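You operate a simulated robot arm through the tools that you are given. There is no shell and no other tool.

Carry out the task below with a simulated robot arm. There is one attempt and no reset: what you move stays moved.

JOB
Press the core of the green valve flush in the hand press and put the valve back.
Fine: leave the slide out. Set down upright: what you pick out.

It is judged by the outcome, as a careful person would: the job done as asked, and still so three seconds after it is handed in. It fails if anything else is knocked over, pushed out of place, dropped, spilled or broken.

ROBOT AND FRAMES
A 7-joint arm with a two-finger parallel gripper, fixed in place. Base frame: the origin is at the foot of the arm, x ahead of it, y to its left, z up; the work surface is at about z = 0.9. Units: m, rad, N and s.
Its first joint turns from -2.897 to 2.897 rad. Payload 4.4 kg.
The tool frame sits at the grasp point between the pads (the TCP): z along the fingers, y along the line on which they close. The tips reach 0.023 m beyond it. Largest opening 0.094 m; finger width 0.038, thickness 0.01; the body of the gripper, 0.054 by 0.096 m, starts 0.039 m behind the TCP.
Orientation is told as [roll, pitch, yaw] about the base's x, y, z axes, in that order, counted from this pose: with the fingers straight down and closing along the base's y, the tool's x points along the base's -x, its y along +y and its z along -z.

CONTROLS
- The arm moves only by the tool nudge_tool. Its argument "commands" is a list of rows, each a list of 7 numbers: the closure in counts, from 0 (fully open) to 255 (shut), then the shift along the tool's x, y, z in m, then the turn, a rotation vector about the tool's x, y, z in rad. In form: [[hand, x, y, z, rx, ry, rz], ...]. A call has 1 to 20 rows; each row is the pose to reach, as a shift and turn from the pose commanded when the call began, along the tool's axes at that moment. Rows are played at 5 a second. More than 0.05 m and 0.15 rad between two rows, or a gripper value outside its range, and nothing of the call is played. A pose out of reach is approached as far as the arm can. The call stops where the force on the tool passes 80 N (or 10 N more than at its start, if that is more) or the arm is blocked; 0.2 s more then pass. The fingers move at their own pace (about 0.072 m/s each) and stop on an object; they squeeze with about 41 N. The grip force told is the motor's: it shows also when the fingers shut on nothing. Time passes only in rows, and 0.2 s behind the last, so rows that repeat a pose let the fingers close. The reply holds the time, the measured pose of the TCP, the force on the tool along the base axes, the opening and the grip force, in the units named above and with some noise, with the torque about the TCP (base axes, N m) and any sound that the robot's microphone picked up, and new pictures: "views" is both (left out), scene, wrist or none.
- Cameras (640 x 400 px; columns grow to the right, rows downward): "scene" is fixed at [0.0455, -0.507, 1.6635]; the picture's right is [0.56, -0.83, 0.00], its down [-0.44, -0.30, -0.85] and it looks along [0.70, 0.48, -0.53] (base axes); focal length 374 px, centre (320, 200). "wrist" rides on the gripper at [0.086, 0.016, -0.074] in the tool frame; the picture's right is [-0.18, 0.98, 0.00], its down [-0.58, -0.11, -0.81] and it looks along [-0.79, -0.15, 0.59] (tool axes); focal length 243 px, centre (320, 200).
- probe_pixels(camera, pixels): for up to 12 pixels [column, row] of the newest picture of that camera ("zoom" is the newest enlarged one), the place [x, y, z] in the base frame of the surface seen there, good to about 0.002 m, but the place of the scene camera against the robot may be out by one fixed shift of up to 0.012 m in any direction. The clock stands still meanwhile.
- inspect(camera, box): a new picture of the part [left, top, right, bottom] of that camera's present view, enlarged. The clock stands still meanwhile.
- job_done(): hands the job in; it is judged then, once.

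Open the gripper and draw the arm clear of the work before you hand the job in, unless the task says otherwise.

The tools are called after "Emit:" as name(argument=value, ...) on one line, values as JSON. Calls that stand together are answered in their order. nudge_tool: Moves the arm, as the interface text tells. Its arguments: {"type":"object","properties":{"commands":{"type":"array","items":{"type":"array","items":{"type":"number"}}},"views":{"type":"string","enum":["both","scene","wrist","none"]}},"required":["commands"]} The other tools are called the same way: probe_pixels (camera, pixels) gives the place of the surface under pixels of a picture; inspect (camera, box) takes an enlarged picture of a part of a camera's view; job_done () hands the job in.

At the start:

```text
time: 0.0
position: [0.7433, 0.2351, 1.2846]
orientation: [-0.001, 0.001, -0.001]
contact_force: [-0.1, -0.7, 0.2]
ft_torque: [0.02, -0.01, -0.01]
opening: 0.0941
grasp_force: 0.0
```

scene: 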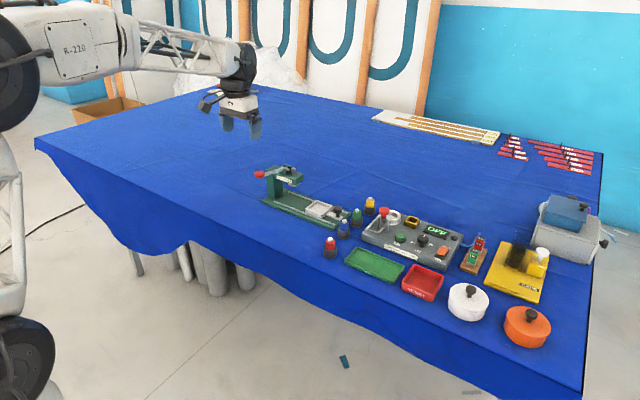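
wrist: 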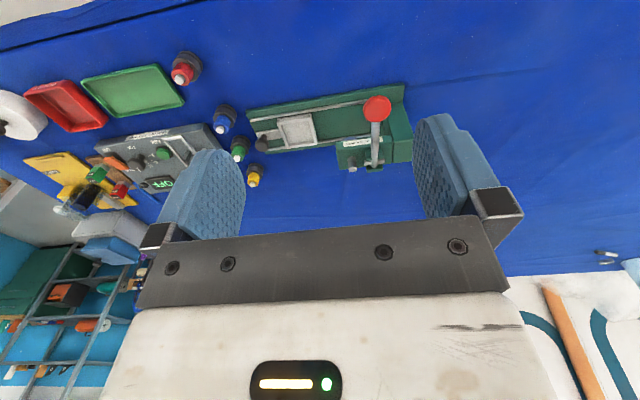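

The scene picture shows a green hand press near (300,195) and four valves near (330,245), (344,228), (357,215), (370,205). I'll enlarge these areas for detail.

Emit:
inspect(camera="scene", box=[240, 150, 400, 250])

Emit:
inspect(camera="wrist", box=[150, 40, 440, 220])

```text
4.00 times, centred on (320, 200) of scene
```

zoom: 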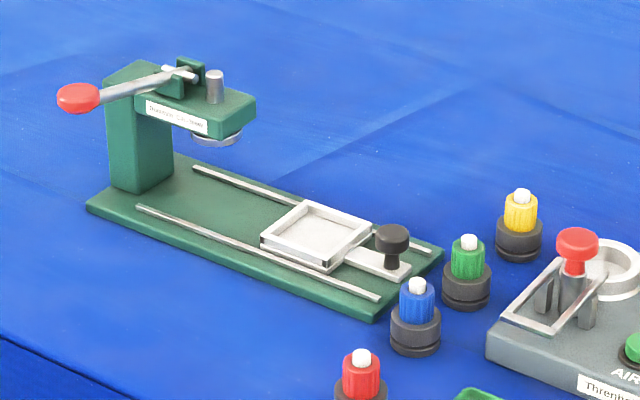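

```text
2.21 times, centred on (295, 130) of wrist
```

zoom: 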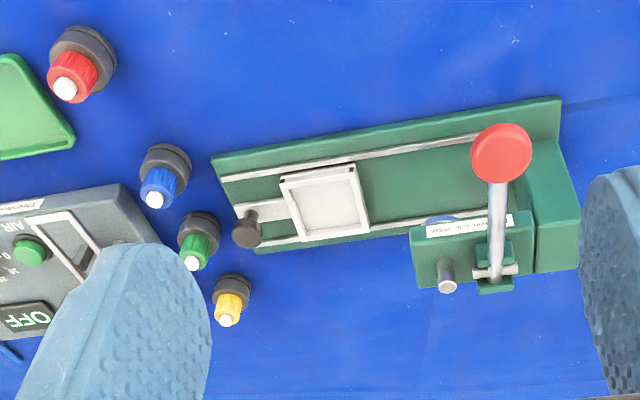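

I'll probe the main features in the newest zoom (wrist): valve tops, tray corners, slide knob, lever ball, ram.

Emit:
probe_pixels(camera="zoom", pixels=[[192, 263], [199, 243], [200, 222], [248, 232], [325, 200], [282, 182], [355, 168], [300, 236], [366, 228], [500, 152], [447, 287], [447, 262]])

Emit:
probe_pixels(camera="scene", pixels=[[357, 210], [357, 215], [356, 222], [338, 209], [320, 208], [306, 209], [316, 201], [331, 210], [260, 174], [294, 168], [294, 172], [267, 195]])

```text
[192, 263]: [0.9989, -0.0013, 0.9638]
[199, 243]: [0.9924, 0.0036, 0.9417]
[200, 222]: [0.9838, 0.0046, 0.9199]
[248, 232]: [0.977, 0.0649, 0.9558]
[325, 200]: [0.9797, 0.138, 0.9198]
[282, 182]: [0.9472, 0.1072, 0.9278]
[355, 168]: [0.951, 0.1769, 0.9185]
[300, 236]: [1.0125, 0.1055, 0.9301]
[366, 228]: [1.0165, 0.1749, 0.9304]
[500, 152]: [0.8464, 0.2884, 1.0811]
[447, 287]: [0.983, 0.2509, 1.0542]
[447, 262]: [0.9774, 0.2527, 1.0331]
```

```text
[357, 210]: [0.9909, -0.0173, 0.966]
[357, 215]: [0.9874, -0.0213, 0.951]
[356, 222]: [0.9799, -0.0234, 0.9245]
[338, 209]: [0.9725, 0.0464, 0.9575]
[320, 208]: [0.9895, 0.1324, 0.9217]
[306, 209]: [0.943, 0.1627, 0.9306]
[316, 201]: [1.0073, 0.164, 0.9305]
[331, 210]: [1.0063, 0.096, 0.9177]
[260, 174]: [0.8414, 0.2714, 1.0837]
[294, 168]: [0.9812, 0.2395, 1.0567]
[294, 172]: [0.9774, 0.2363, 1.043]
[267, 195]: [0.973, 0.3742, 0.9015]
```

Now I'll probe the neighbouring valves and the press parts, and look closer at the valves.

Emit:
probe_pixels(camera="zoom", pixels=[[154, 200], [227, 320], [65, 88], [160, 182], [228, 303], [165, 150], [233, 278], [497, 270], [540, 110], [215, 165], [490, 240], [250, 212]])

Emit:
inspect(camera="scene", box=[316, 190, 396, 240])

Emit:
inspect(camera="wrist", box=[200, 90, 280, 190])

```text
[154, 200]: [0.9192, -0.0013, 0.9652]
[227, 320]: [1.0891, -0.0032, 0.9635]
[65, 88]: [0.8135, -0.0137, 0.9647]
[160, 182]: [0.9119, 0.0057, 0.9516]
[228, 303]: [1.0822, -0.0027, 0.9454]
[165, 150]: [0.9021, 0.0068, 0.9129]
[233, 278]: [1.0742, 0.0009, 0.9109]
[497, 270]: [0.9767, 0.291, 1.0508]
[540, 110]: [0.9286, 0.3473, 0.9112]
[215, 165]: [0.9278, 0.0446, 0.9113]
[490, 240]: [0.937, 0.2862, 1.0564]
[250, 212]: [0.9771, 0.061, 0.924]
```

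```text
8.00 times, centred on (356, 215) of scene
```

zoom: 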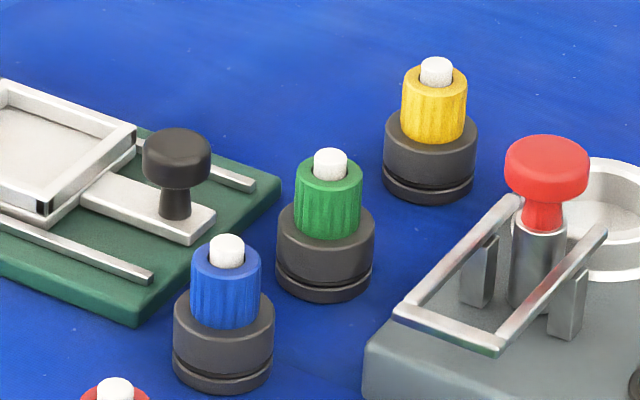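

```text
4.00 times, centred on (240, 140) of wrist
```

zoom: 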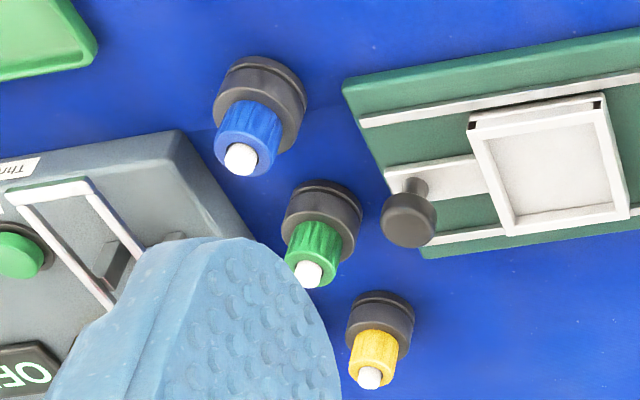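

The valves stand in a line along x near y≈0 (blue 0.915, green ≈0.995, yellow ≈1.085). I'll move the tool toward (0.80, 0.06, 1.15) for a closer wrist view of the valves and the slide.

Emit:
nudge_tool(commands=[[0, -0.0095, -0.029, 0.0225, 0, 0, 0], [0, -0.019, -0.058, 0.045, 0, 0, 0], [0, -0.0285, -0.087, 0.0675, 0, 0, 0], [0, -0.038, -0.116, 0.09, 0, 0, 0], [0, -0.0475, -0.145, 0.1125, 0, 0, 0], [0, -0.057, -0.175, 0.135, 0, 0, 0], [0, -0.057, -0.175, 0.135, 0, 0, 0]], views="both")

```text
time: 1.6
position: [0.7983, 0.0612, 1.1522]
orientation: [0.001, 0.002, -0.001]
contact_force: [0.6, -0.1, 0.5]
ft_torque: [-0.01, 0.0, -0.02]
opening: 0.0942
grasp_force: 0.1
```

scene: 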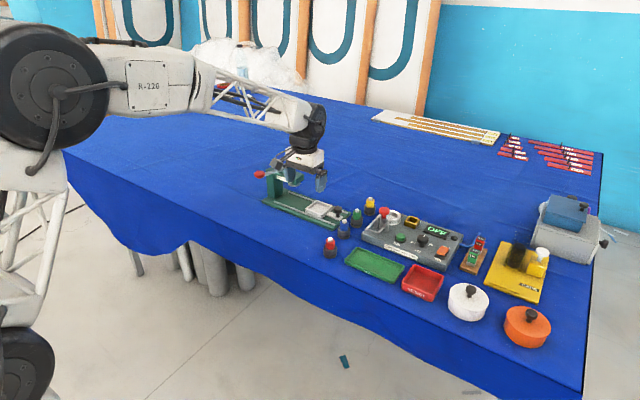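
wrist: 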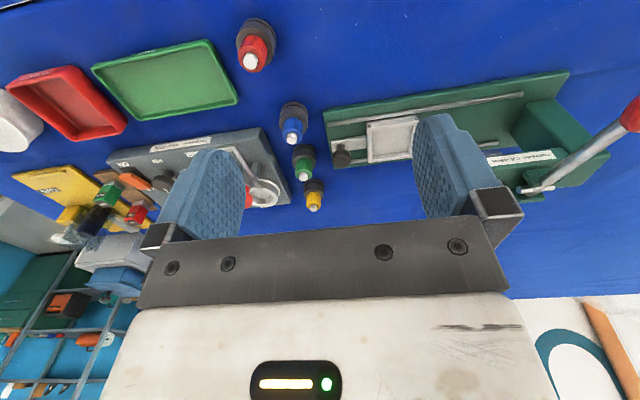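

I have a better wrist view with the green valve at about (303,160). I'll enlarge around it and the slide.

Emit:
inspect(camera="wrist", box=[240, 90, 440, 215])

```text
3.20 times, centred on (340, 152) of wrist
```

zoom: 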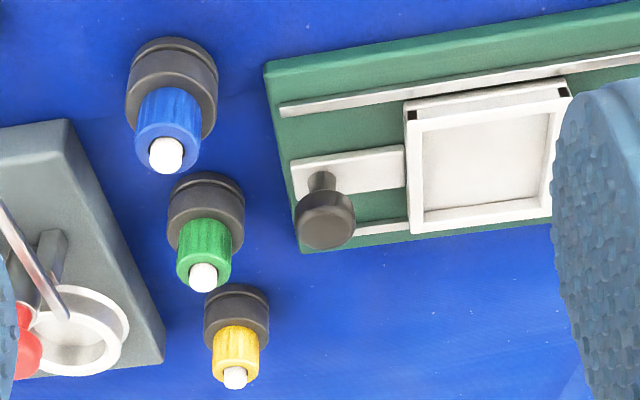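

I'll probe the green valve's silhouette (core, cap, base edges), the tray corners and knob in this zoom.

Emit:
probe_pixels(camera="zoom", pixels=[[203, 280], [203, 266], [190, 280], [203, 245], [207, 222], [207, 205], [172, 222], [241, 220], [207, 180], [180, 265], [229, 262], [205, 234]])

Emit:
probe_pixels(camera="zoom", pixels=[[410, 120], [563, 98], [415, 228], [545, 212], [485, 160], [418, 130], [430, 205], [325, 215], [325, 240], [298, 225], [355, 222], [370, 170]])

Emit:
probe_pixels(camera="zoom", pixels=[[166, 160], [168, 125], [130, 85], [215, 85], [236, 378], [237, 350], [160, 350], [100, 200], [75, 130], [500, 185], [272, 62], [300, 248]])

```text
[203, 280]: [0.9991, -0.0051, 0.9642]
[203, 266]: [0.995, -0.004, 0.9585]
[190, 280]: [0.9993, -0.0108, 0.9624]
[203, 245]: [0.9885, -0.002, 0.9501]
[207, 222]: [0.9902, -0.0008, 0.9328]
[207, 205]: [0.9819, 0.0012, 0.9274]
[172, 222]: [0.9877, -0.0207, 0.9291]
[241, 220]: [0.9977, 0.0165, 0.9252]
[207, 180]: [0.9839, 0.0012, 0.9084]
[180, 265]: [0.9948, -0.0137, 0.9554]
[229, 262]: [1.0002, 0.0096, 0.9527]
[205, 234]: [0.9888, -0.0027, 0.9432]
```

```text
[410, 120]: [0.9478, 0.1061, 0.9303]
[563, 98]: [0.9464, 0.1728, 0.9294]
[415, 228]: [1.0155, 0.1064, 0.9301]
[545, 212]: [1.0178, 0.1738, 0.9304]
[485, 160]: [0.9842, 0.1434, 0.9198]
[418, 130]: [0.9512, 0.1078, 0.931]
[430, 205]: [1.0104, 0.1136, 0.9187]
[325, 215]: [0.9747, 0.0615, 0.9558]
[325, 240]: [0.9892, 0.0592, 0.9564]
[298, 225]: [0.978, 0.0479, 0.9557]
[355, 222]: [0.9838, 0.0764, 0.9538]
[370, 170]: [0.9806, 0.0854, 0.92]
```

```text
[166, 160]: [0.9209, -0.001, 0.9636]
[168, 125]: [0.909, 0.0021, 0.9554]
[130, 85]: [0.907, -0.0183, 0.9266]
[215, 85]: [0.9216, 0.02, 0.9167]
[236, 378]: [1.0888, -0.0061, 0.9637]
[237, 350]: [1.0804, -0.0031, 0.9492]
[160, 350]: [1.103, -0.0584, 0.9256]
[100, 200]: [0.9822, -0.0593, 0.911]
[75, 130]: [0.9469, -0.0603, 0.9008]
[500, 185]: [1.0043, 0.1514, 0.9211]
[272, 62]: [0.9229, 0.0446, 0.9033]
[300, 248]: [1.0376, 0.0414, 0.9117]
```

The tray's inner floor is at z≈0.92 with its walls at 0.9305, centre ≈(0.982, 0.140); the green valve axis is at ≈(1.000, −0.004). I'll check the gripper's shape in the scene and the height of the red-knob device nearby.

Emit:
inspect(camera="scene", box=[240, 90, 400, 250])

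Emit:
probe_pixels(camera="scene", pixels=[[384, 208], [384, 211], [384, 216], [370, 229], [394, 216], [380, 235], [410, 221], [370, 199], [290, 152], [300, 158]])

```text
2.50 times, centred on (320, 170) of scene
```

zoom: 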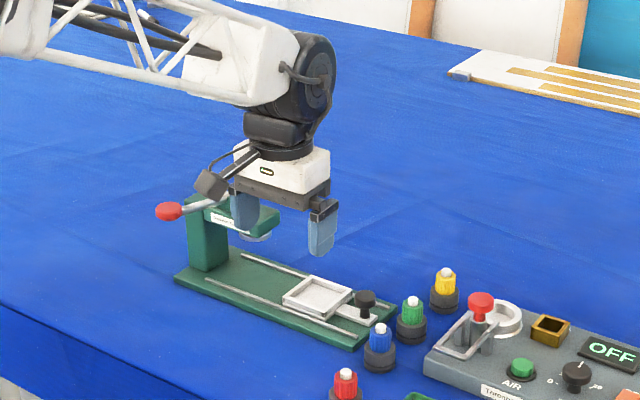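

```text
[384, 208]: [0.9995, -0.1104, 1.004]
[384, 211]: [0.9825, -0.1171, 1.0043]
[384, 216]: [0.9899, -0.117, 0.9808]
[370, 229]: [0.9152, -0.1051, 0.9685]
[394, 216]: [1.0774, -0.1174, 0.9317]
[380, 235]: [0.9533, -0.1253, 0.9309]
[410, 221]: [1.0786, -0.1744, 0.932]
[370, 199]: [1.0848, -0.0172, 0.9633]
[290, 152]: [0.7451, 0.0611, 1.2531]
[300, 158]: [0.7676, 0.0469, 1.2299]
```

The camera box hangs behind the gripper (zoom 212,183), so I must keep tilt small over the blue valve. I'll test the reach above the green valve at (1.0, −0.004, 1.07), with fingers set to a partial opening.

Emit:
nudge_tool(commands=[[40, -0.033, -0.011, 0.013, 0, 0, 0], [90, -0.066, -0.022, 0.026, 0, 0, 0], [90, -0.1, -0.033, 0.04, 0, 0, 0], [90, -0.133, -0.044, 0.053, 0, 0, 0], [90, -0.166, -0.055, 0.066, 0, 0, 0], [90, -0.2, -0.064, 0.08, 0, 0, 0], [90, -0.2, -0.064, 0.08, 0, 0, 0]], views="both")

```text
time: 3.2
position: [1.0001, -0.0052, 1.073]
orientation: [0.0, 0.001, 0.001]
contact_force: [0.0, 0.4, 0.1]
ft_torque: [-0.02, -0.01, 0.03]
opening: 0.061
grasp_force: 0.1
```

scene: 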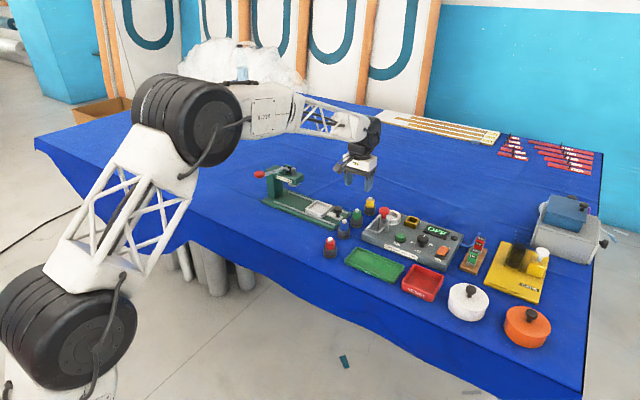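
wrist: 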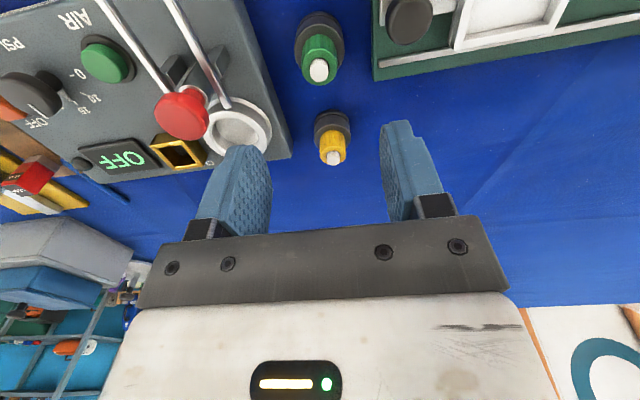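

The pose reached x=1.000 with no tilt. Now I'll re-probe the green valve (wrist ≈ (318,60)) from this closer view.

Emit:
inspect(camera="wrist", box=[270, 0, 370, 100])

Emit:
probe_pixels(camera="wrist", pixels=[[319, 70], [318, 52], [303, 52], [334, 50], [318, 28], [297, 38], [342, 35], [333, 152], [406, 18], [406, 35], [184, 113], [240, 105]])

```text
4.00 times, centred on (320, 50) of wrist
```

zoom: 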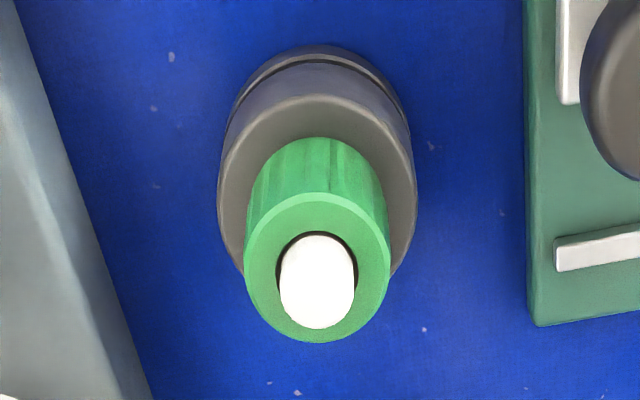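

```text
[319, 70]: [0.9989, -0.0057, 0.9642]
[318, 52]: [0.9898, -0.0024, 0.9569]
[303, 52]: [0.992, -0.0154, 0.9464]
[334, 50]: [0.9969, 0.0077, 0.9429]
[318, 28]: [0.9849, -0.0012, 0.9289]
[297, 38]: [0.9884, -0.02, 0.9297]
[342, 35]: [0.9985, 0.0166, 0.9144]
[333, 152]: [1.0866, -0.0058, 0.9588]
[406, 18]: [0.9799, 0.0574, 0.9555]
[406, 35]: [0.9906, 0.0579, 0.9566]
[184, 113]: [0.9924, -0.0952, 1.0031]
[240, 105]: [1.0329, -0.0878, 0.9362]
```

The valve axis is at about (1.000, −0.005) and the TCP is right above it. I descend straight to z≈0.958 so the tips (0.935) straddle the green cap above the black base.

Emit:
nudge_tool(commands=[[90, 0, 0, 0.03, 0, 0, 0], [90, 0, 0, 0.06, 0, 0, 0], [90, 0, 0, 0.085, 0, 0, 0], [90, 0, 0, 0.1, 0, 0, 0], [90, 0, 0, 0.112, 0, 0, 0], [90, 0, 0, 0.112, 0, 0, 0]], views="both")

```text
time: 4.6
position: [0.9997, -0.0028, 0.9583]
orientation: [0.0, 0.0, 0.001]
contact_force: [-0.3, -0.1, -1.1]
ft_torque: [0.0, -0.03, 0.02]
opening: 0.0611
grasp_force: 0.0
```

scene: 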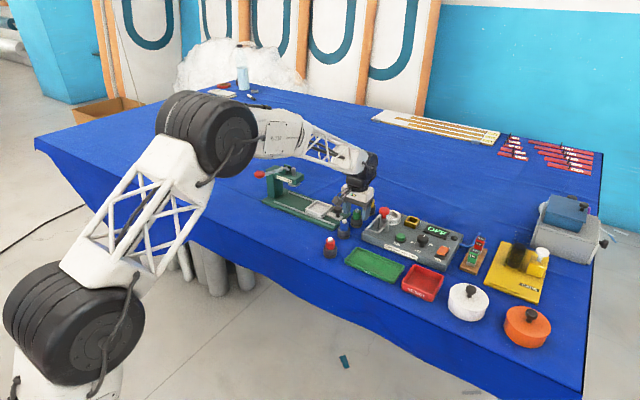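
wrist: 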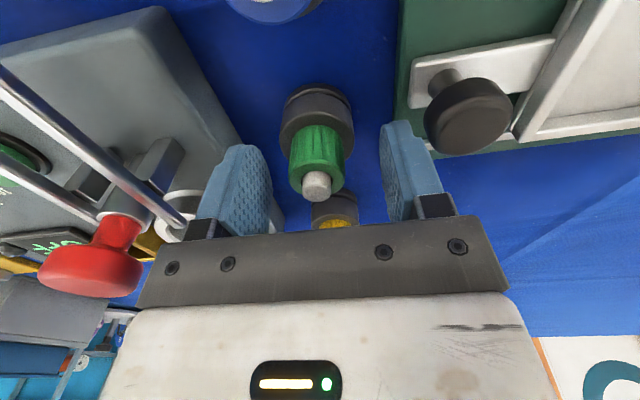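

The valve stands between the pads (cap at wrist (317,155)). I close on the cap in place and let the fingers settle.

Emit:
nudge_tool(commands=[[130, 0, 0, 0, 0, 0, 0], [170, 0, 0, 0, 0, 0, 0], [210, 0, 0, 0, 0, 0, 0], [255, 0, 0, 0, 0, 0, 0], [255, 0, 0, 0, 0, 0, 0], [255, 0, 0, 0, 0, 0, 0]], views="wrist")

```text
time: 6.0
position: [1.0001, -0.0028, 0.959]
orientation: [0.001, 0.0, 0.001]
contact_force: [-0.2, 0.7, -0.1]
ft_torque: [0.02, 0.02, 0.01]
opening: 0.0266
grasp_force: 40.7
```

wrist: 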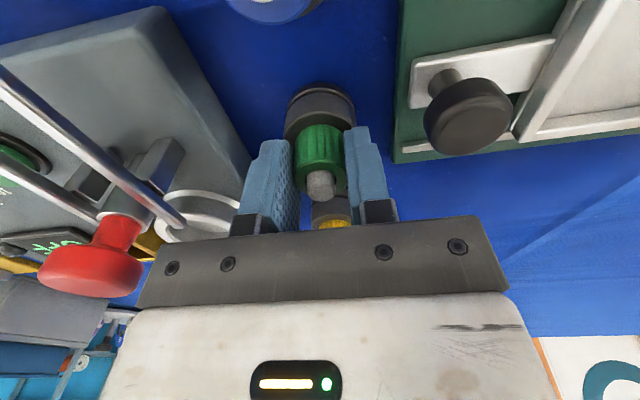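

Grip is firm at 0.0266 m on the cap. I lift straight up 0.08 m and look.

Emit:
nudge_tool(commands=[[255, 0, 0, -0.01, 0, 0, 0], [255, 0, 0, -0.03, 0, 0, 0], [255, 0, 0, -0.055, 0, 0, 0], [255, 0, 0, -0.08, 0, 0, 0], [255, 0, 0, -0.08, 0, 0, 0]], views="both")

```text
time: 7.2
position: [1.0002, -0.0031, 1.0386]
orientation: [0.003, -0.001, 0.002]
contact_force: [-0.4, 0.0, -1.1]
ft_torque: [0.02, -0.01, 0.01]
opening: 0.0
grasp_force: 41.1
```

scene: 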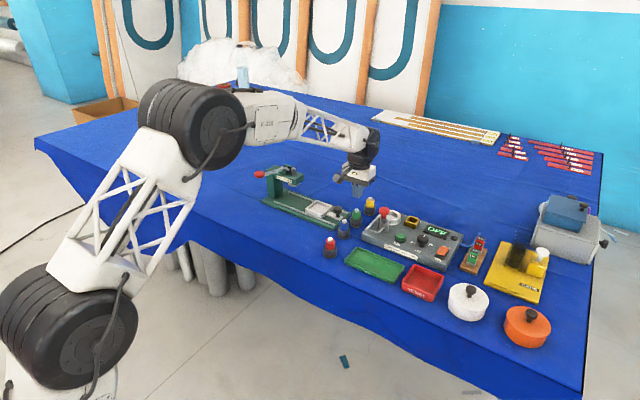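
wrist: 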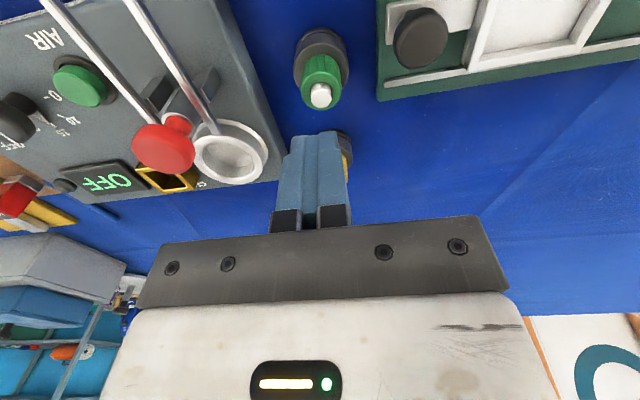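

The fingers shut on nothing: the cap slipped out of the tips and the valve stayed on the table (wrist (320,80)). I'll check it is still upright and where it stands.

Emit:
inspect(camera="wrist", box=[270, 20, 370, 120])

Emit:
inspect(camera="scene", box=[316, 190, 396, 240])

Emit:
probe_pixels(camera="wrist", pixels=[[320, 95], [320, 74], [304, 74], [340, 72], [321, 40], [296, 60], [346, 55], [270, 40], [340, 110], [314, 134]])

```text
4.00 times, centred on (320, 70) of wrist
```

zoom: 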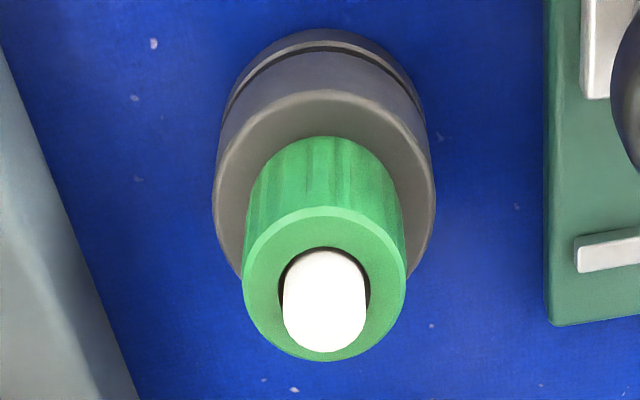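

```text
8.00 times, centred on (356, 215) of scene
```

zoom: 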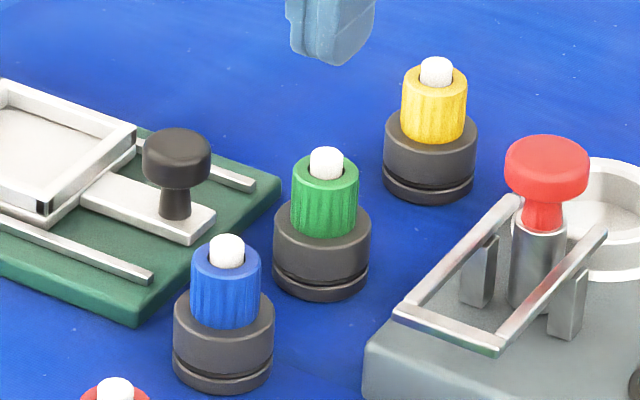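

```text
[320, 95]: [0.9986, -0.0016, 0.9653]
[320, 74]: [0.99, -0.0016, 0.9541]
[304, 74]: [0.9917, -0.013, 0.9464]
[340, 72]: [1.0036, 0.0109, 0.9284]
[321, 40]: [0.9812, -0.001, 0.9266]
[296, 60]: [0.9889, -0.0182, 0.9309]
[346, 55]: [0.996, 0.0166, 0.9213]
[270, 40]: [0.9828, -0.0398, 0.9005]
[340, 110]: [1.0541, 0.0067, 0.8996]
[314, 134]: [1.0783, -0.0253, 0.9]
```

The valve is upright at ≈(1.000, −0.002). I'll open, go down deeper (TCP z≈0.936, tips ≈0.913) and grip the black base instead of the cap.

Emit:
nudge_tool(commands=[[90, 0, 0, 0, 0, 0, 0], [90, 0, 0, 0, 0, 0, 0], [90, 0, 0, 0.03, 0, 0, 0], [90, 0, 0, 0.06, 0, 0, 0], [90, 0, 0, 0.085, 0, 0, 0], [90, 0, 0, 0.102, 0, 0, 0], [90, 0, 0, 0.102, 0, 0, 0]], views="both")

```text
time: 8.8
position: [1.0002, -0.004, 0.9348]
orientation: [-0.001, 0.001, -0.001]
contact_force: [-0.7, -0.1, -0.1]
ft_torque: [-0.03, 0.01, 0.02]
opening: 0.0607
grasp_force: 0.0
```

scene: 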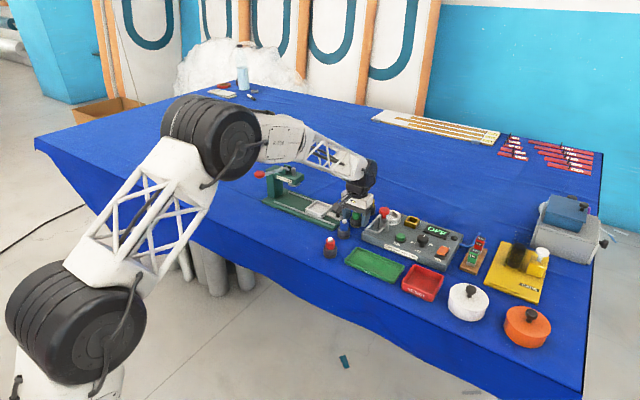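
wrist: 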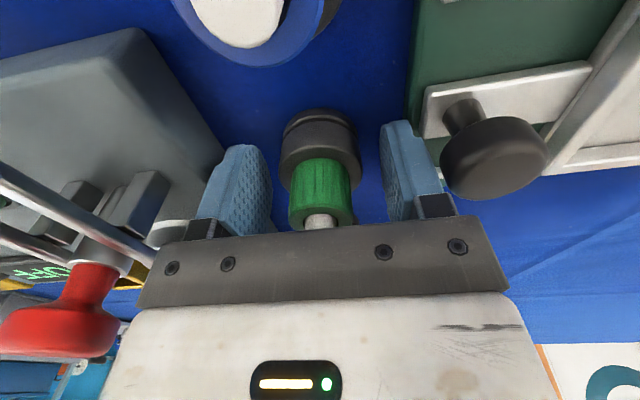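

The base sits between the pads (wrist (320,135)). I close on it, then lift only 6 mm to test the hold.

Emit:
nudge_tool(commands=[[120, 0, 0, 0, 0, 0, 0], [160, 0, 0, 0, 0, 0, 0], [255, 0, 0, 0, 0, 0, 0], [255, 0, 0, 0, 0, 0, 0], [255, 0, 0, 0, 0, 0, 0], [255, 0, 0, -0.003, 0, 0, 0], [255, 0, 0, -0.006, 0, 0, 0], [255, 0, 0, -0.006, 0, 0, 0]], views="both")

```text
time: 10.6
position: [1.0003, -0.0037, 0.9416]
orientation: [-0.001, 0.001, 0.0]
contact_force: [-0.9, -0.2, -1.6]
ft_torque: [0.01, 0.01, 0.01]
opening: 0.0404
grasp_force: 41.0
```

scene: 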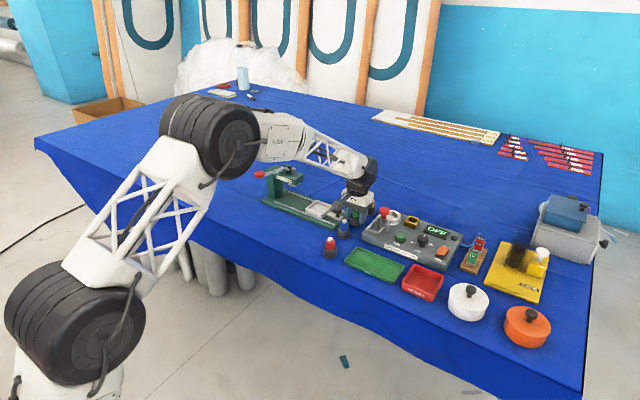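
wrist: 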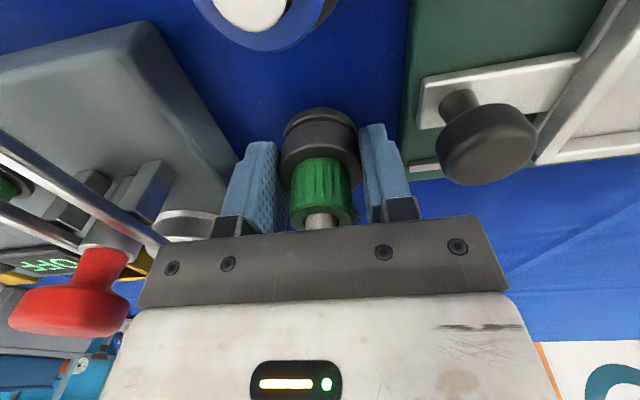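

The valve keeps the same place in the wrist image (base at (320,135)), so it rises with the hand. I continue lifting 0.07 m.

Emit:
nudge_tool(commands=[[255, 0, 0, -0.01, 0, 0, 0], [255, 0, 0, -0.025, 0, 0, 0], [255, 0, 0, -0.04, 0, 0, 0], [255, 0, 0, -0.055, 0, 0, 0], [255, 0, 0, -0.07, 0, 0, 0], [255, 0, 0, -0.07, 0, 0, 0]], views="both")

```text
time: 12.0
position: [0.9993, -0.0047, 1.014]
orientation: [0.0, -0.002, 0.001]
contact_force: [-0.1, 0.1, -2.0]
ft_torque: [-0.02, 0.03, 0.02]
opening: 0.0404
grasp_force: 40.8
```

scene: 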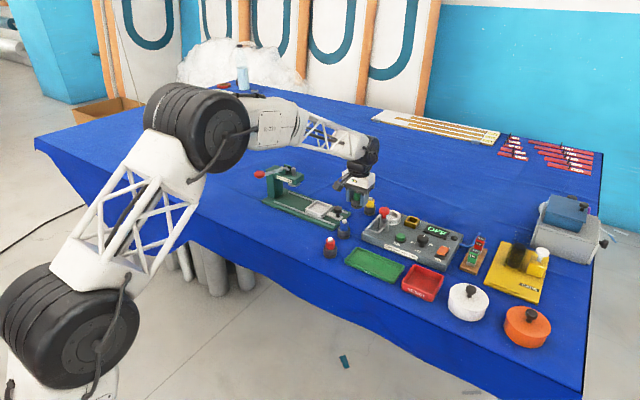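
wrist: 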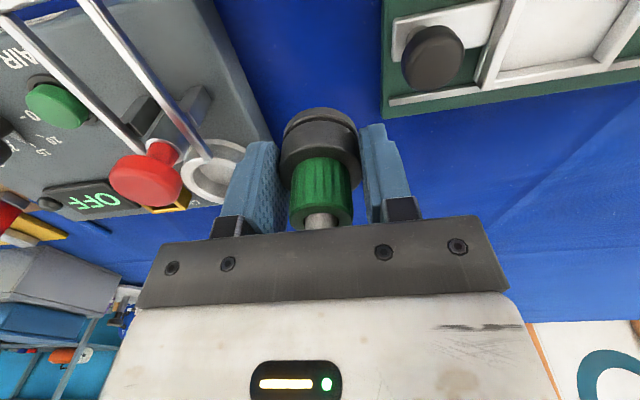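

The valve is held (force −2 N, opening 0.0404). I move over the tray centre (0.982, 0.140) at the same height.

Emit:
nudge_tool(commands=[[255, 0.004, 0.03, -0.01, 0, 0, 0], [255, 0.008, 0.06, -0.01, 0, 0, 0], [255, 0.012, 0.09, -0.01, 0, 0, 0], [255, 0.016, 0.12, -0.01, 0, 0, 0], [255, 0.0183, 0.1439, -0.01, 0, 0, 0], [255, 0.0183, 0.1439, -0.01, 0, 0, 0]], views="both")

```text
time: 13.4
position: [0.9806, 0.1411, 1.0229]
orientation: [-0.001, 0.0, -0.001]
contact_force: [-0.3, -0.4, -1.0]
ft_torque: [0.03, 0.0, -0.01]
opening: 0.0403
grasp_force: 41.1
```

scene: 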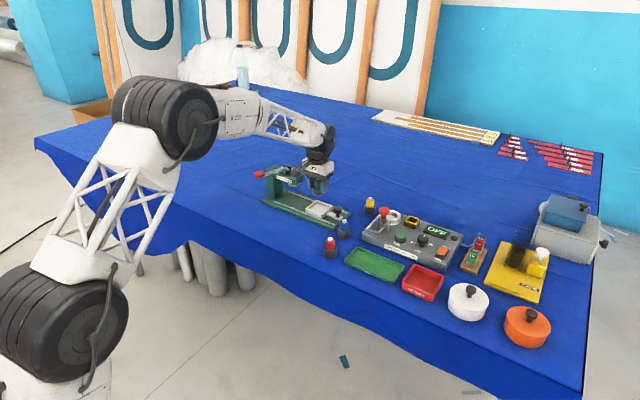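
wrist: 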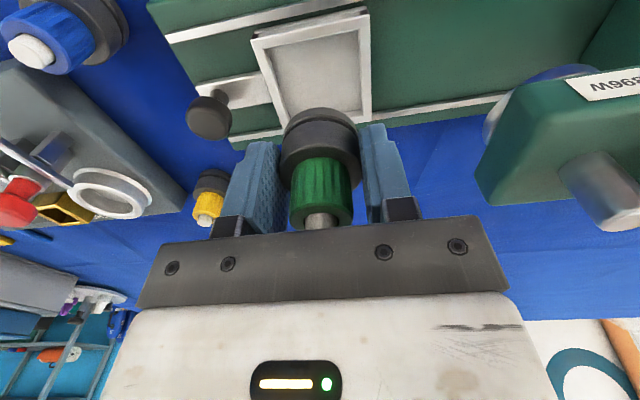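

The held valve hangs over the tray (tray at wrist (315,65)). I probe the tray rim, floor, and the press head for a precise location.

Emit:
inspect(camera="wrist", box=[230, 0, 390, 140])

Emit:
probe_pixels(camera="wrist", pixels=[[256, 40], [366, 13], [364, 108], [315, 60], [260, 100], [367, 60], [310, 27], [310, 34], [484, 185], [520, 90], [605, 185], [209, 118]])

```text
2.86 times, centred on (310, 70) of wrist
```

zoom: 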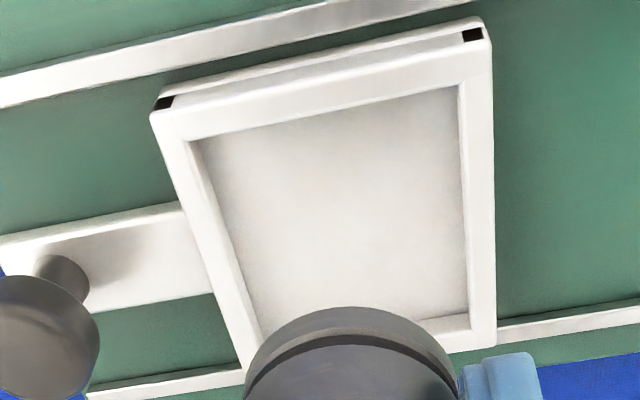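

```text
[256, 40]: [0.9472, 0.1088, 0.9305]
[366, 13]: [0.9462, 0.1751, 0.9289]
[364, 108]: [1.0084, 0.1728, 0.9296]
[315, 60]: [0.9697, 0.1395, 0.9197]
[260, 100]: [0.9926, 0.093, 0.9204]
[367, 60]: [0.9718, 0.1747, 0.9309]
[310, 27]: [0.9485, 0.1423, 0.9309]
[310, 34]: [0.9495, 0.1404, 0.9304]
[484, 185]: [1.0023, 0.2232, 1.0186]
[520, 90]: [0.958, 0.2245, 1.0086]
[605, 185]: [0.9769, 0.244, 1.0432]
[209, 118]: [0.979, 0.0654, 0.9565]
```

I probe the rim centre-lines in the zoom to fix the tray centre.

Emit:
probe_pixels(camera="zoom", pixels=[[196, 215], [220, 235], [472, 200], [492, 200], [464, 200], [320, 95], [325, 120], [315, 78], [460, 325], [460, 312], [470, 345], [340, 220]])

```text
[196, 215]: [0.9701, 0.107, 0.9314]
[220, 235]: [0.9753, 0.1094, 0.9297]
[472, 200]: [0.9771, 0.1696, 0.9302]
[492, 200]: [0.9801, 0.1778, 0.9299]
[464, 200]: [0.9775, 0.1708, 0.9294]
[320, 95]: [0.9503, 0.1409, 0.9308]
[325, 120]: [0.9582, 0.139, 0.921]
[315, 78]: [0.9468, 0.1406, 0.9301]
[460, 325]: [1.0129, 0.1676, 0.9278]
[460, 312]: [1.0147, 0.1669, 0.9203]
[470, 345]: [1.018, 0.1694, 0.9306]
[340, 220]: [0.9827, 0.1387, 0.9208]
```

The tray centre is ≈(0.982, 0.141), floor 0.920. I descend in steps until the valve base (bottom ≈35.6 mm below the TCP) meets the tray floor.

Emit:
nudge_tool(commands=[[255, 0, 0.001, 0.02, 0, 0, 0], [255, 0, 0.001, 0.04, 0, 0, 0], [255, 0, 0.001, 0.055, 0, 0, 0], [255, 0, 0.001, 0.06, 0, 0, 0], [255, 0, 0.001, 0.063, 0, 0, 0], [255, 0, 0.001, 0.065, 0, 0, 0], [255, 0, 0.001, 0.065, 0, 0, 0]], views="both")

```text
time: 15.0
position: [0.982, 0.1412, 0.958]
orientation: [-0.001, 0.001, -0.001]
contact_force: [0.8, -0.5, -0.3]
ft_torque: [0.01, 0.03, 0.01]
opening: 0.0403
grasp_force: 41.1
```

scene: 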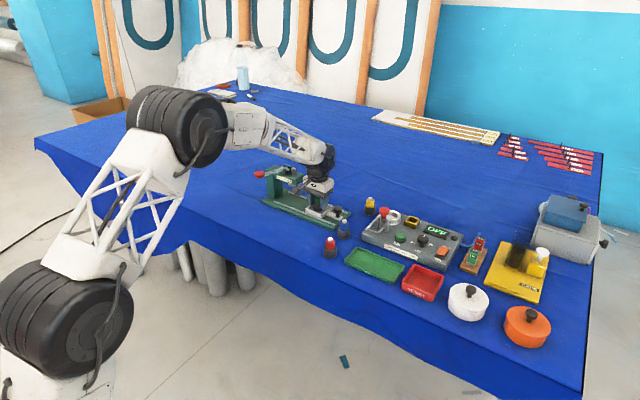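
wrist: 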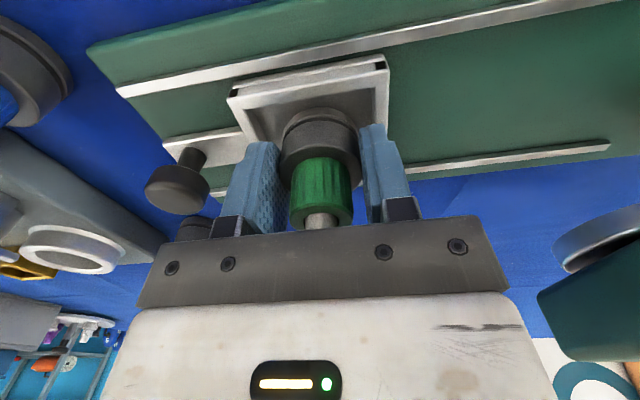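

No clear contact yet. I lower 1–2 mm more and read the force.

Emit:
nudge_tool(commands=[[255, 0, 0, 0.001, 0, 0, 0], [255, 0, 0, 0.0015, 0, 0, 0], [255, 0, 0, 0.0015, 0, 0, 0]], views="wrist")

Emit:
inspect(camera="wrist", box=[220, 50, 420, 200])

Emit:
inspect(camera="scene", box=[260, 150, 380, 240])

```text
time: 15.8
position: [0.9822, 0.1394, 0.9556]
orientation: [0.0, -0.001, 0.001]
contact_force: [0.2, 0.0, -1.5]
ft_torque: [-0.02, 0.01, 0.01]
opening: 0.0405
grasp_force: 41.2
```

wrist: 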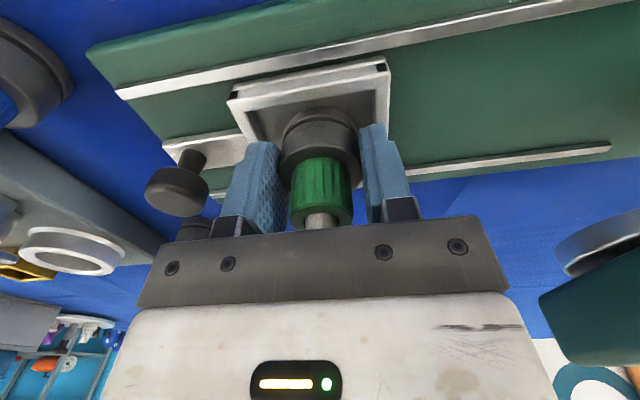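

```text
2.67 times, centred on (320, 125) of wrist
```

zoom: 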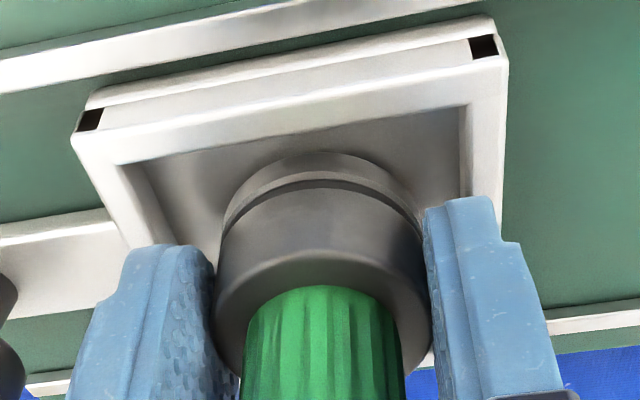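

```text
4.44 times, centred on (320, 195) of scene
```

zoom: 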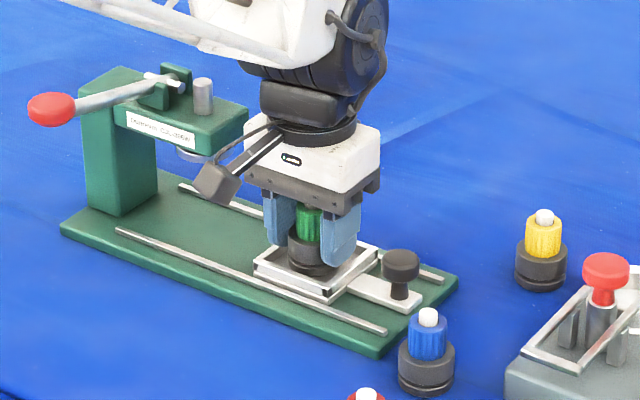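

The valve base is inside the rim and within ~1 mm of the floor. I lower 1 mm more, checking for an upward reaction.

Emit:
nudge_tool(commands=[[255, 0, 0, 0.0005, 0, 0, 0], [255, 0, 0, 0.001, 0, 0, 0], [255, 0, 0, 0.001, 0, 0, 0]], views="none")

```text
time: 16.6
position: [0.9816, 0.1411, 0.9556]
orientation: [0.0, 0.0, 0.0]
contact_force: [0.4, 1.3, 3.2]
ft_torque: [0.01, -0.01, -0.01]
opening: 0.0404
grasp_force: 41.2
```

The force turned to +3.2 N: the valve rests on the tray floor. I open gradually to ≈0.06 m and then rise straight up.

Emit:
nudge_tool(commands=[[140, 0, 0, 0, 0, 0, 0], [110, 0, 0, 0, 0, 0, 0], [90, 0, 0, 0, 0, 0, 0], [90, 0, 0, -0.002, 0, 0, 0], [90, 0, 0, -0.02, 0, 0, 0], [90, 0, 0, -0.05, 0, 0, 0], [90, 0, 0, -0.09, 0, 0, 0], [90, 0, 0, -0.09, 0, 0, 0]], views="both")

```text
time: 18.4
position: [0.9799, 0.1428, 1.0438]
orientation: [-0.001, 0.001, 0.0]
contact_force: [0.0, 0.0, 0.0]
ft_torque: [-0.02, 0.0, -0.01]
opening: 0.0607
grasp_force: 0.1
```

scene: 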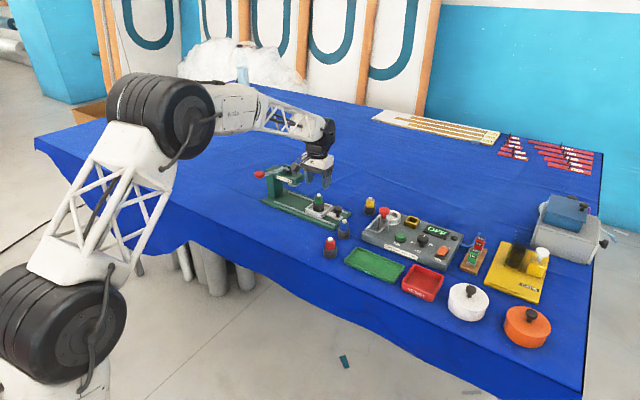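
wrist: 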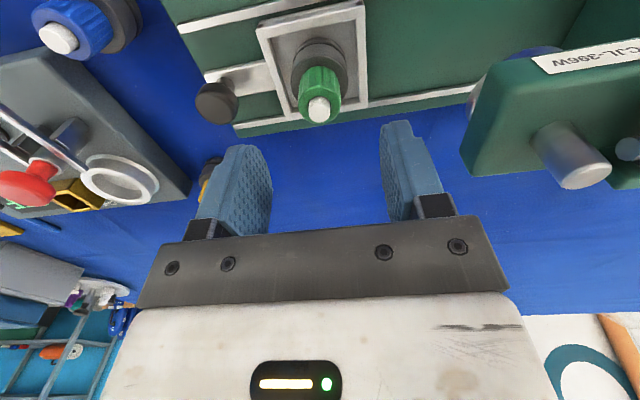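

The valve stands upright in the tray at wrist (318,80). I check its centring and the press head geometry.

Emit:
inspect(camera="wrist", box=[230, 0, 390, 140])

Emit:
inspect(camera="scene", box=[250, 150, 370, 230])

Emit:
probe_pixels(camera="wrist", pixels=[[320, 108], [320, 90], [318, 60], [293, 70], [346, 65], [318, 45], [215, 100], [222, 88], [490, 110], [470, 140], [590, 170], [560, 130]])

```text
2.86 times, centred on (310, 70) of wrist
```

zoom: 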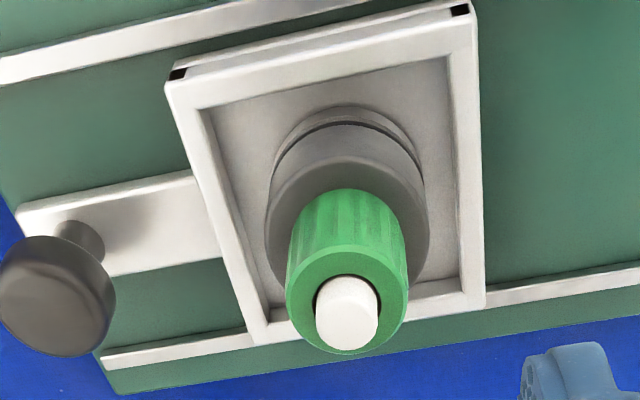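

```text
5.00 times, centred on (310, 190) of scene
```

zoom: 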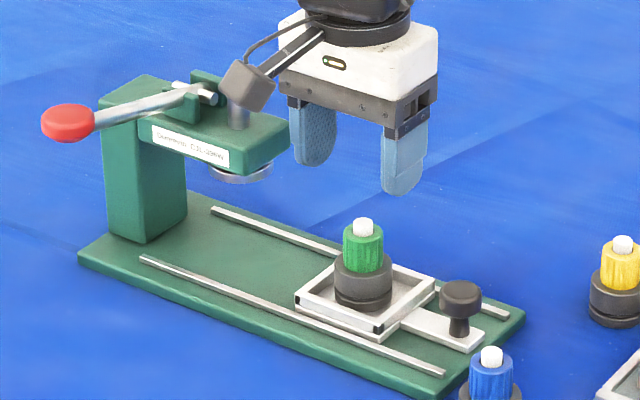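

```text
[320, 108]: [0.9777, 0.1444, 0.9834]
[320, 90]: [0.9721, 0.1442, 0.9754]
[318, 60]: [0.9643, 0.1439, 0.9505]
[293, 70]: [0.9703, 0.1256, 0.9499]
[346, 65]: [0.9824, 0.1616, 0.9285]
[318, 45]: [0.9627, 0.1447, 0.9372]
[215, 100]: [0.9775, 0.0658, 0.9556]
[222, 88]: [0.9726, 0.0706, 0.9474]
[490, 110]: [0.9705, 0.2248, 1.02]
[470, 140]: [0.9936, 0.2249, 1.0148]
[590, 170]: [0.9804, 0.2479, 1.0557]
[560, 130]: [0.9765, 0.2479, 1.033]
```

The valve is centred (≈(0.983, 0.141)), core top ≈0.985, ram axis ≈(0.981, 0.248). I'll move above the slide knob (0.981, 0.062) and yaw the tool +90° so the camera trails toward −y and the narrow side faces the press.

Emit:
nudge_tool(commands=[[90, 0.0, -0.01, -0.01, 0, 0, -0.14], [90, 0.0, -0.025, -0.02, 0, 0, -0.28], [90, 0.0, -0.04, -0.03, 0, 0, -0.42], [90, 0.0, -0.055, -0.03, 0, 0, -0.56], [90, 0.0, -0.07, -0.03, 0, 0, -0.7], [90, 0.0, -0.079, -0.03, 0, 0, -0.84], [90, 0.001, -0.079, -0.03, 0, 0, -0.98], [90, 0.001, -0.079, -0.03, 0, 0, -1.12], [90, 0.001, -0.079, -0.03, 0, 0, -1.26], [90, 0.001, -0.079, -0.03, 0, 0, -1.4], [90, 0.001, -0.079, -0.03, 0, 0, -1.5], [90, 0.001, -0.079, -0.03, 0, 0, -1.5708], [90, 0.001, -0.079, -0.03, 0, 0, -1.5708]], views="both")

```text
time: 21.2
position: [0.9791, 0.0588, 1.0751]
orientation: [0.0, -0.001, 1.57]
contact_force: [0.4, 0.2, -0.1]
ft_torque: [0.0, 0.01, 0.02]
opening: 0.0605
grasp_force: 0.1
```

scene: 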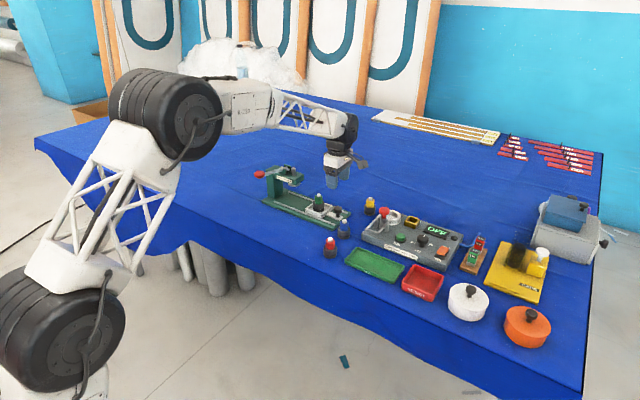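
wrist: 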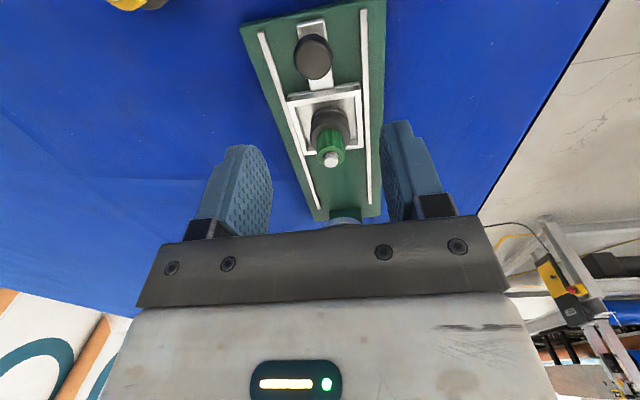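

The yaw succeeded; the knob is at wrist (314,58). I probe the knob's outline for its centre and height.

Emit:
probe_pixels(camera="wrist", pixels=[[314, 58], [298, 58], [330, 56], [314, 40], [314, 75], [312, 85], [310, 30], [313, 36], [330, 160], [345, 215], [312, 98], [358, 98]])

Emit:
inspect(camera="wrist", box=[230, 0, 430, 125])

```text
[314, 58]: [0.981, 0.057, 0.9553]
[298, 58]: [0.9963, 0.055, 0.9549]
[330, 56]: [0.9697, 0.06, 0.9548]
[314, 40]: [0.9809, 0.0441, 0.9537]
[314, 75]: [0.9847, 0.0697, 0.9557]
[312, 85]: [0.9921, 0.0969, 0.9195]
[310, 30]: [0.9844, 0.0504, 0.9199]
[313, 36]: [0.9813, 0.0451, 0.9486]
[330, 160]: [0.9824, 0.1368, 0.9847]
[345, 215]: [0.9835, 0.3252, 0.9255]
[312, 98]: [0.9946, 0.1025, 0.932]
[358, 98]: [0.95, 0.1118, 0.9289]
```

```text
3.20 times, centred on (330, 62) of wrist
```

zoom: 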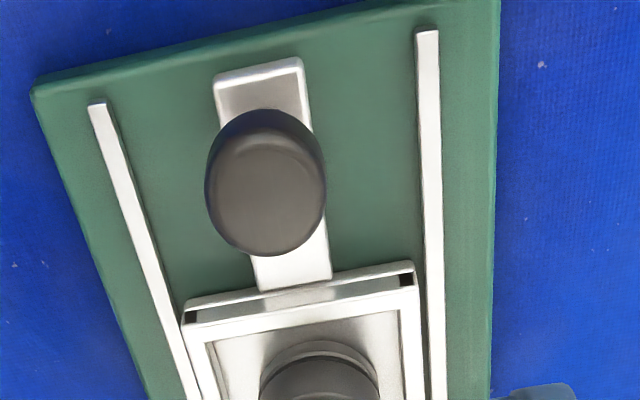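

The knob centre is ≈(0.982, 0.060), top z 0.956, radius ≈14 mm. I narrow the opening to ≈0.046 and descend to TCP z≈0.948 around it.

Emit:
nudge_tool(commands=[[130, 0.002, -0.001, 0.02, 0, 0, 0], [130, 0.002, -0.001, 0.05, 0, 0, 0], [130, 0.002, -0.001, 0.08, 0, 0, 0], [130, 0.002, -0.001, 0.105, 0, 0, 0], [130, 0.002, -0.001, 0.12, 0, 0, 0], [130, 0.002, -0.001, 0.126, 0, 0, 0], [130, 0.002, -0.001, 0.126, 0, 0, 0]], views="both")

```text
time: 22.8
position: [0.9821, 0.0607, 0.9483]
orientation: [-0.001, -0.001, 1.57]
contact_force: [0.2, -0.2, -1.1]
ft_torque: [-0.01, -0.01, -0.02]
opening: 0.0462
grasp_force: 0.0
```

scene: 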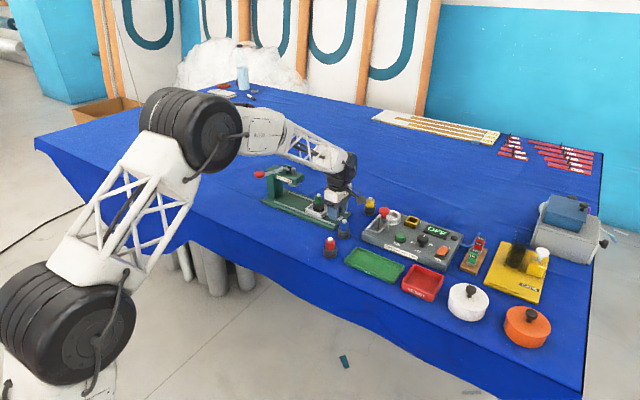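
wrist: 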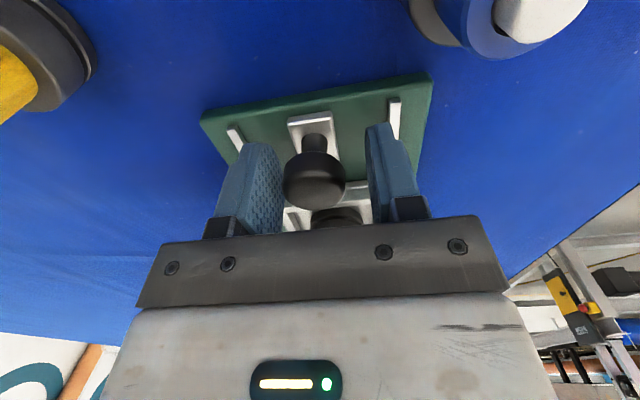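

The knob (wrist (315,170)) sits ~2.5 mm toward +x of the pads' middle. I correct by that and then close on it gently.

Emit:
nudge_tool(commands=[[130, 0, -0.0025, 0, 0, 0, 0], [130, 0, -0.0025, 0, 0, 0, 0], [160, 0, -0.0025, 0, 0, 0, 0], [180, 0, -0.0025, 0, 0, 0, 0], [255, 0, -0.0025, 0, 0, 0, 0], [255, 0, -0.0025, 0, 0, 0, 0]], views="wrist")

```text
time: 24.2
position: [0.9858, 0.0587, 0.9485]
orientation: [-0.001, 0.001, 1.57]
contact_force: [18.3, 0.6, -5.1]
ft_torque: [0.1, -0.1, -0.03]
opening: 0.0293
grasp_force: 45.3
```

wrist: 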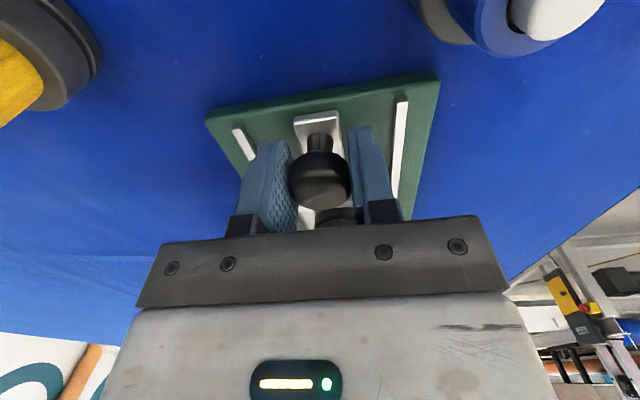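

The knob pulls the tool toward +x (18 N), so I shift the command 1.5 mm further in +x to relieve the side load.

Emit:
nudge_tool(commands=[[255, 0, -0.001, 0, 0, 0, 0], [255, 0, -0.0015, 0, 0, 0, 0], [255, 0, -0.0015, 0, 0, 0, 0]], views="none")

```text
time: 25.0
position: [0.9849, 0.0596, 0.949]
orientation: [0.0, -0.002, 1.572]
contact_force: [-12.5, 0.0, 3.2]
ft_torque: [-0.03, 0.07, -0.06]
opening: 0.0295
grasp_force: 45.4
```

Overshot slightly (−12.5 N); I back off 0.6 mm.

Emit:
nudge_tool(commands=[[255, 0, 0.0006, 0, 0, 0, 0], [255, 0, 0.0006, 0, 0, 0, 0]], views="none")

```text
time: 25.6
position: [0.984, 0.0603, 0.9496]
orientation: [0.001, 0.0, 1.569]
contact_force: [-0.5, 1.4, -1.1]
ft_torque: [0.1, -0.01, 0.08]
opening: 0.0293
grasp_force: 44.8
```

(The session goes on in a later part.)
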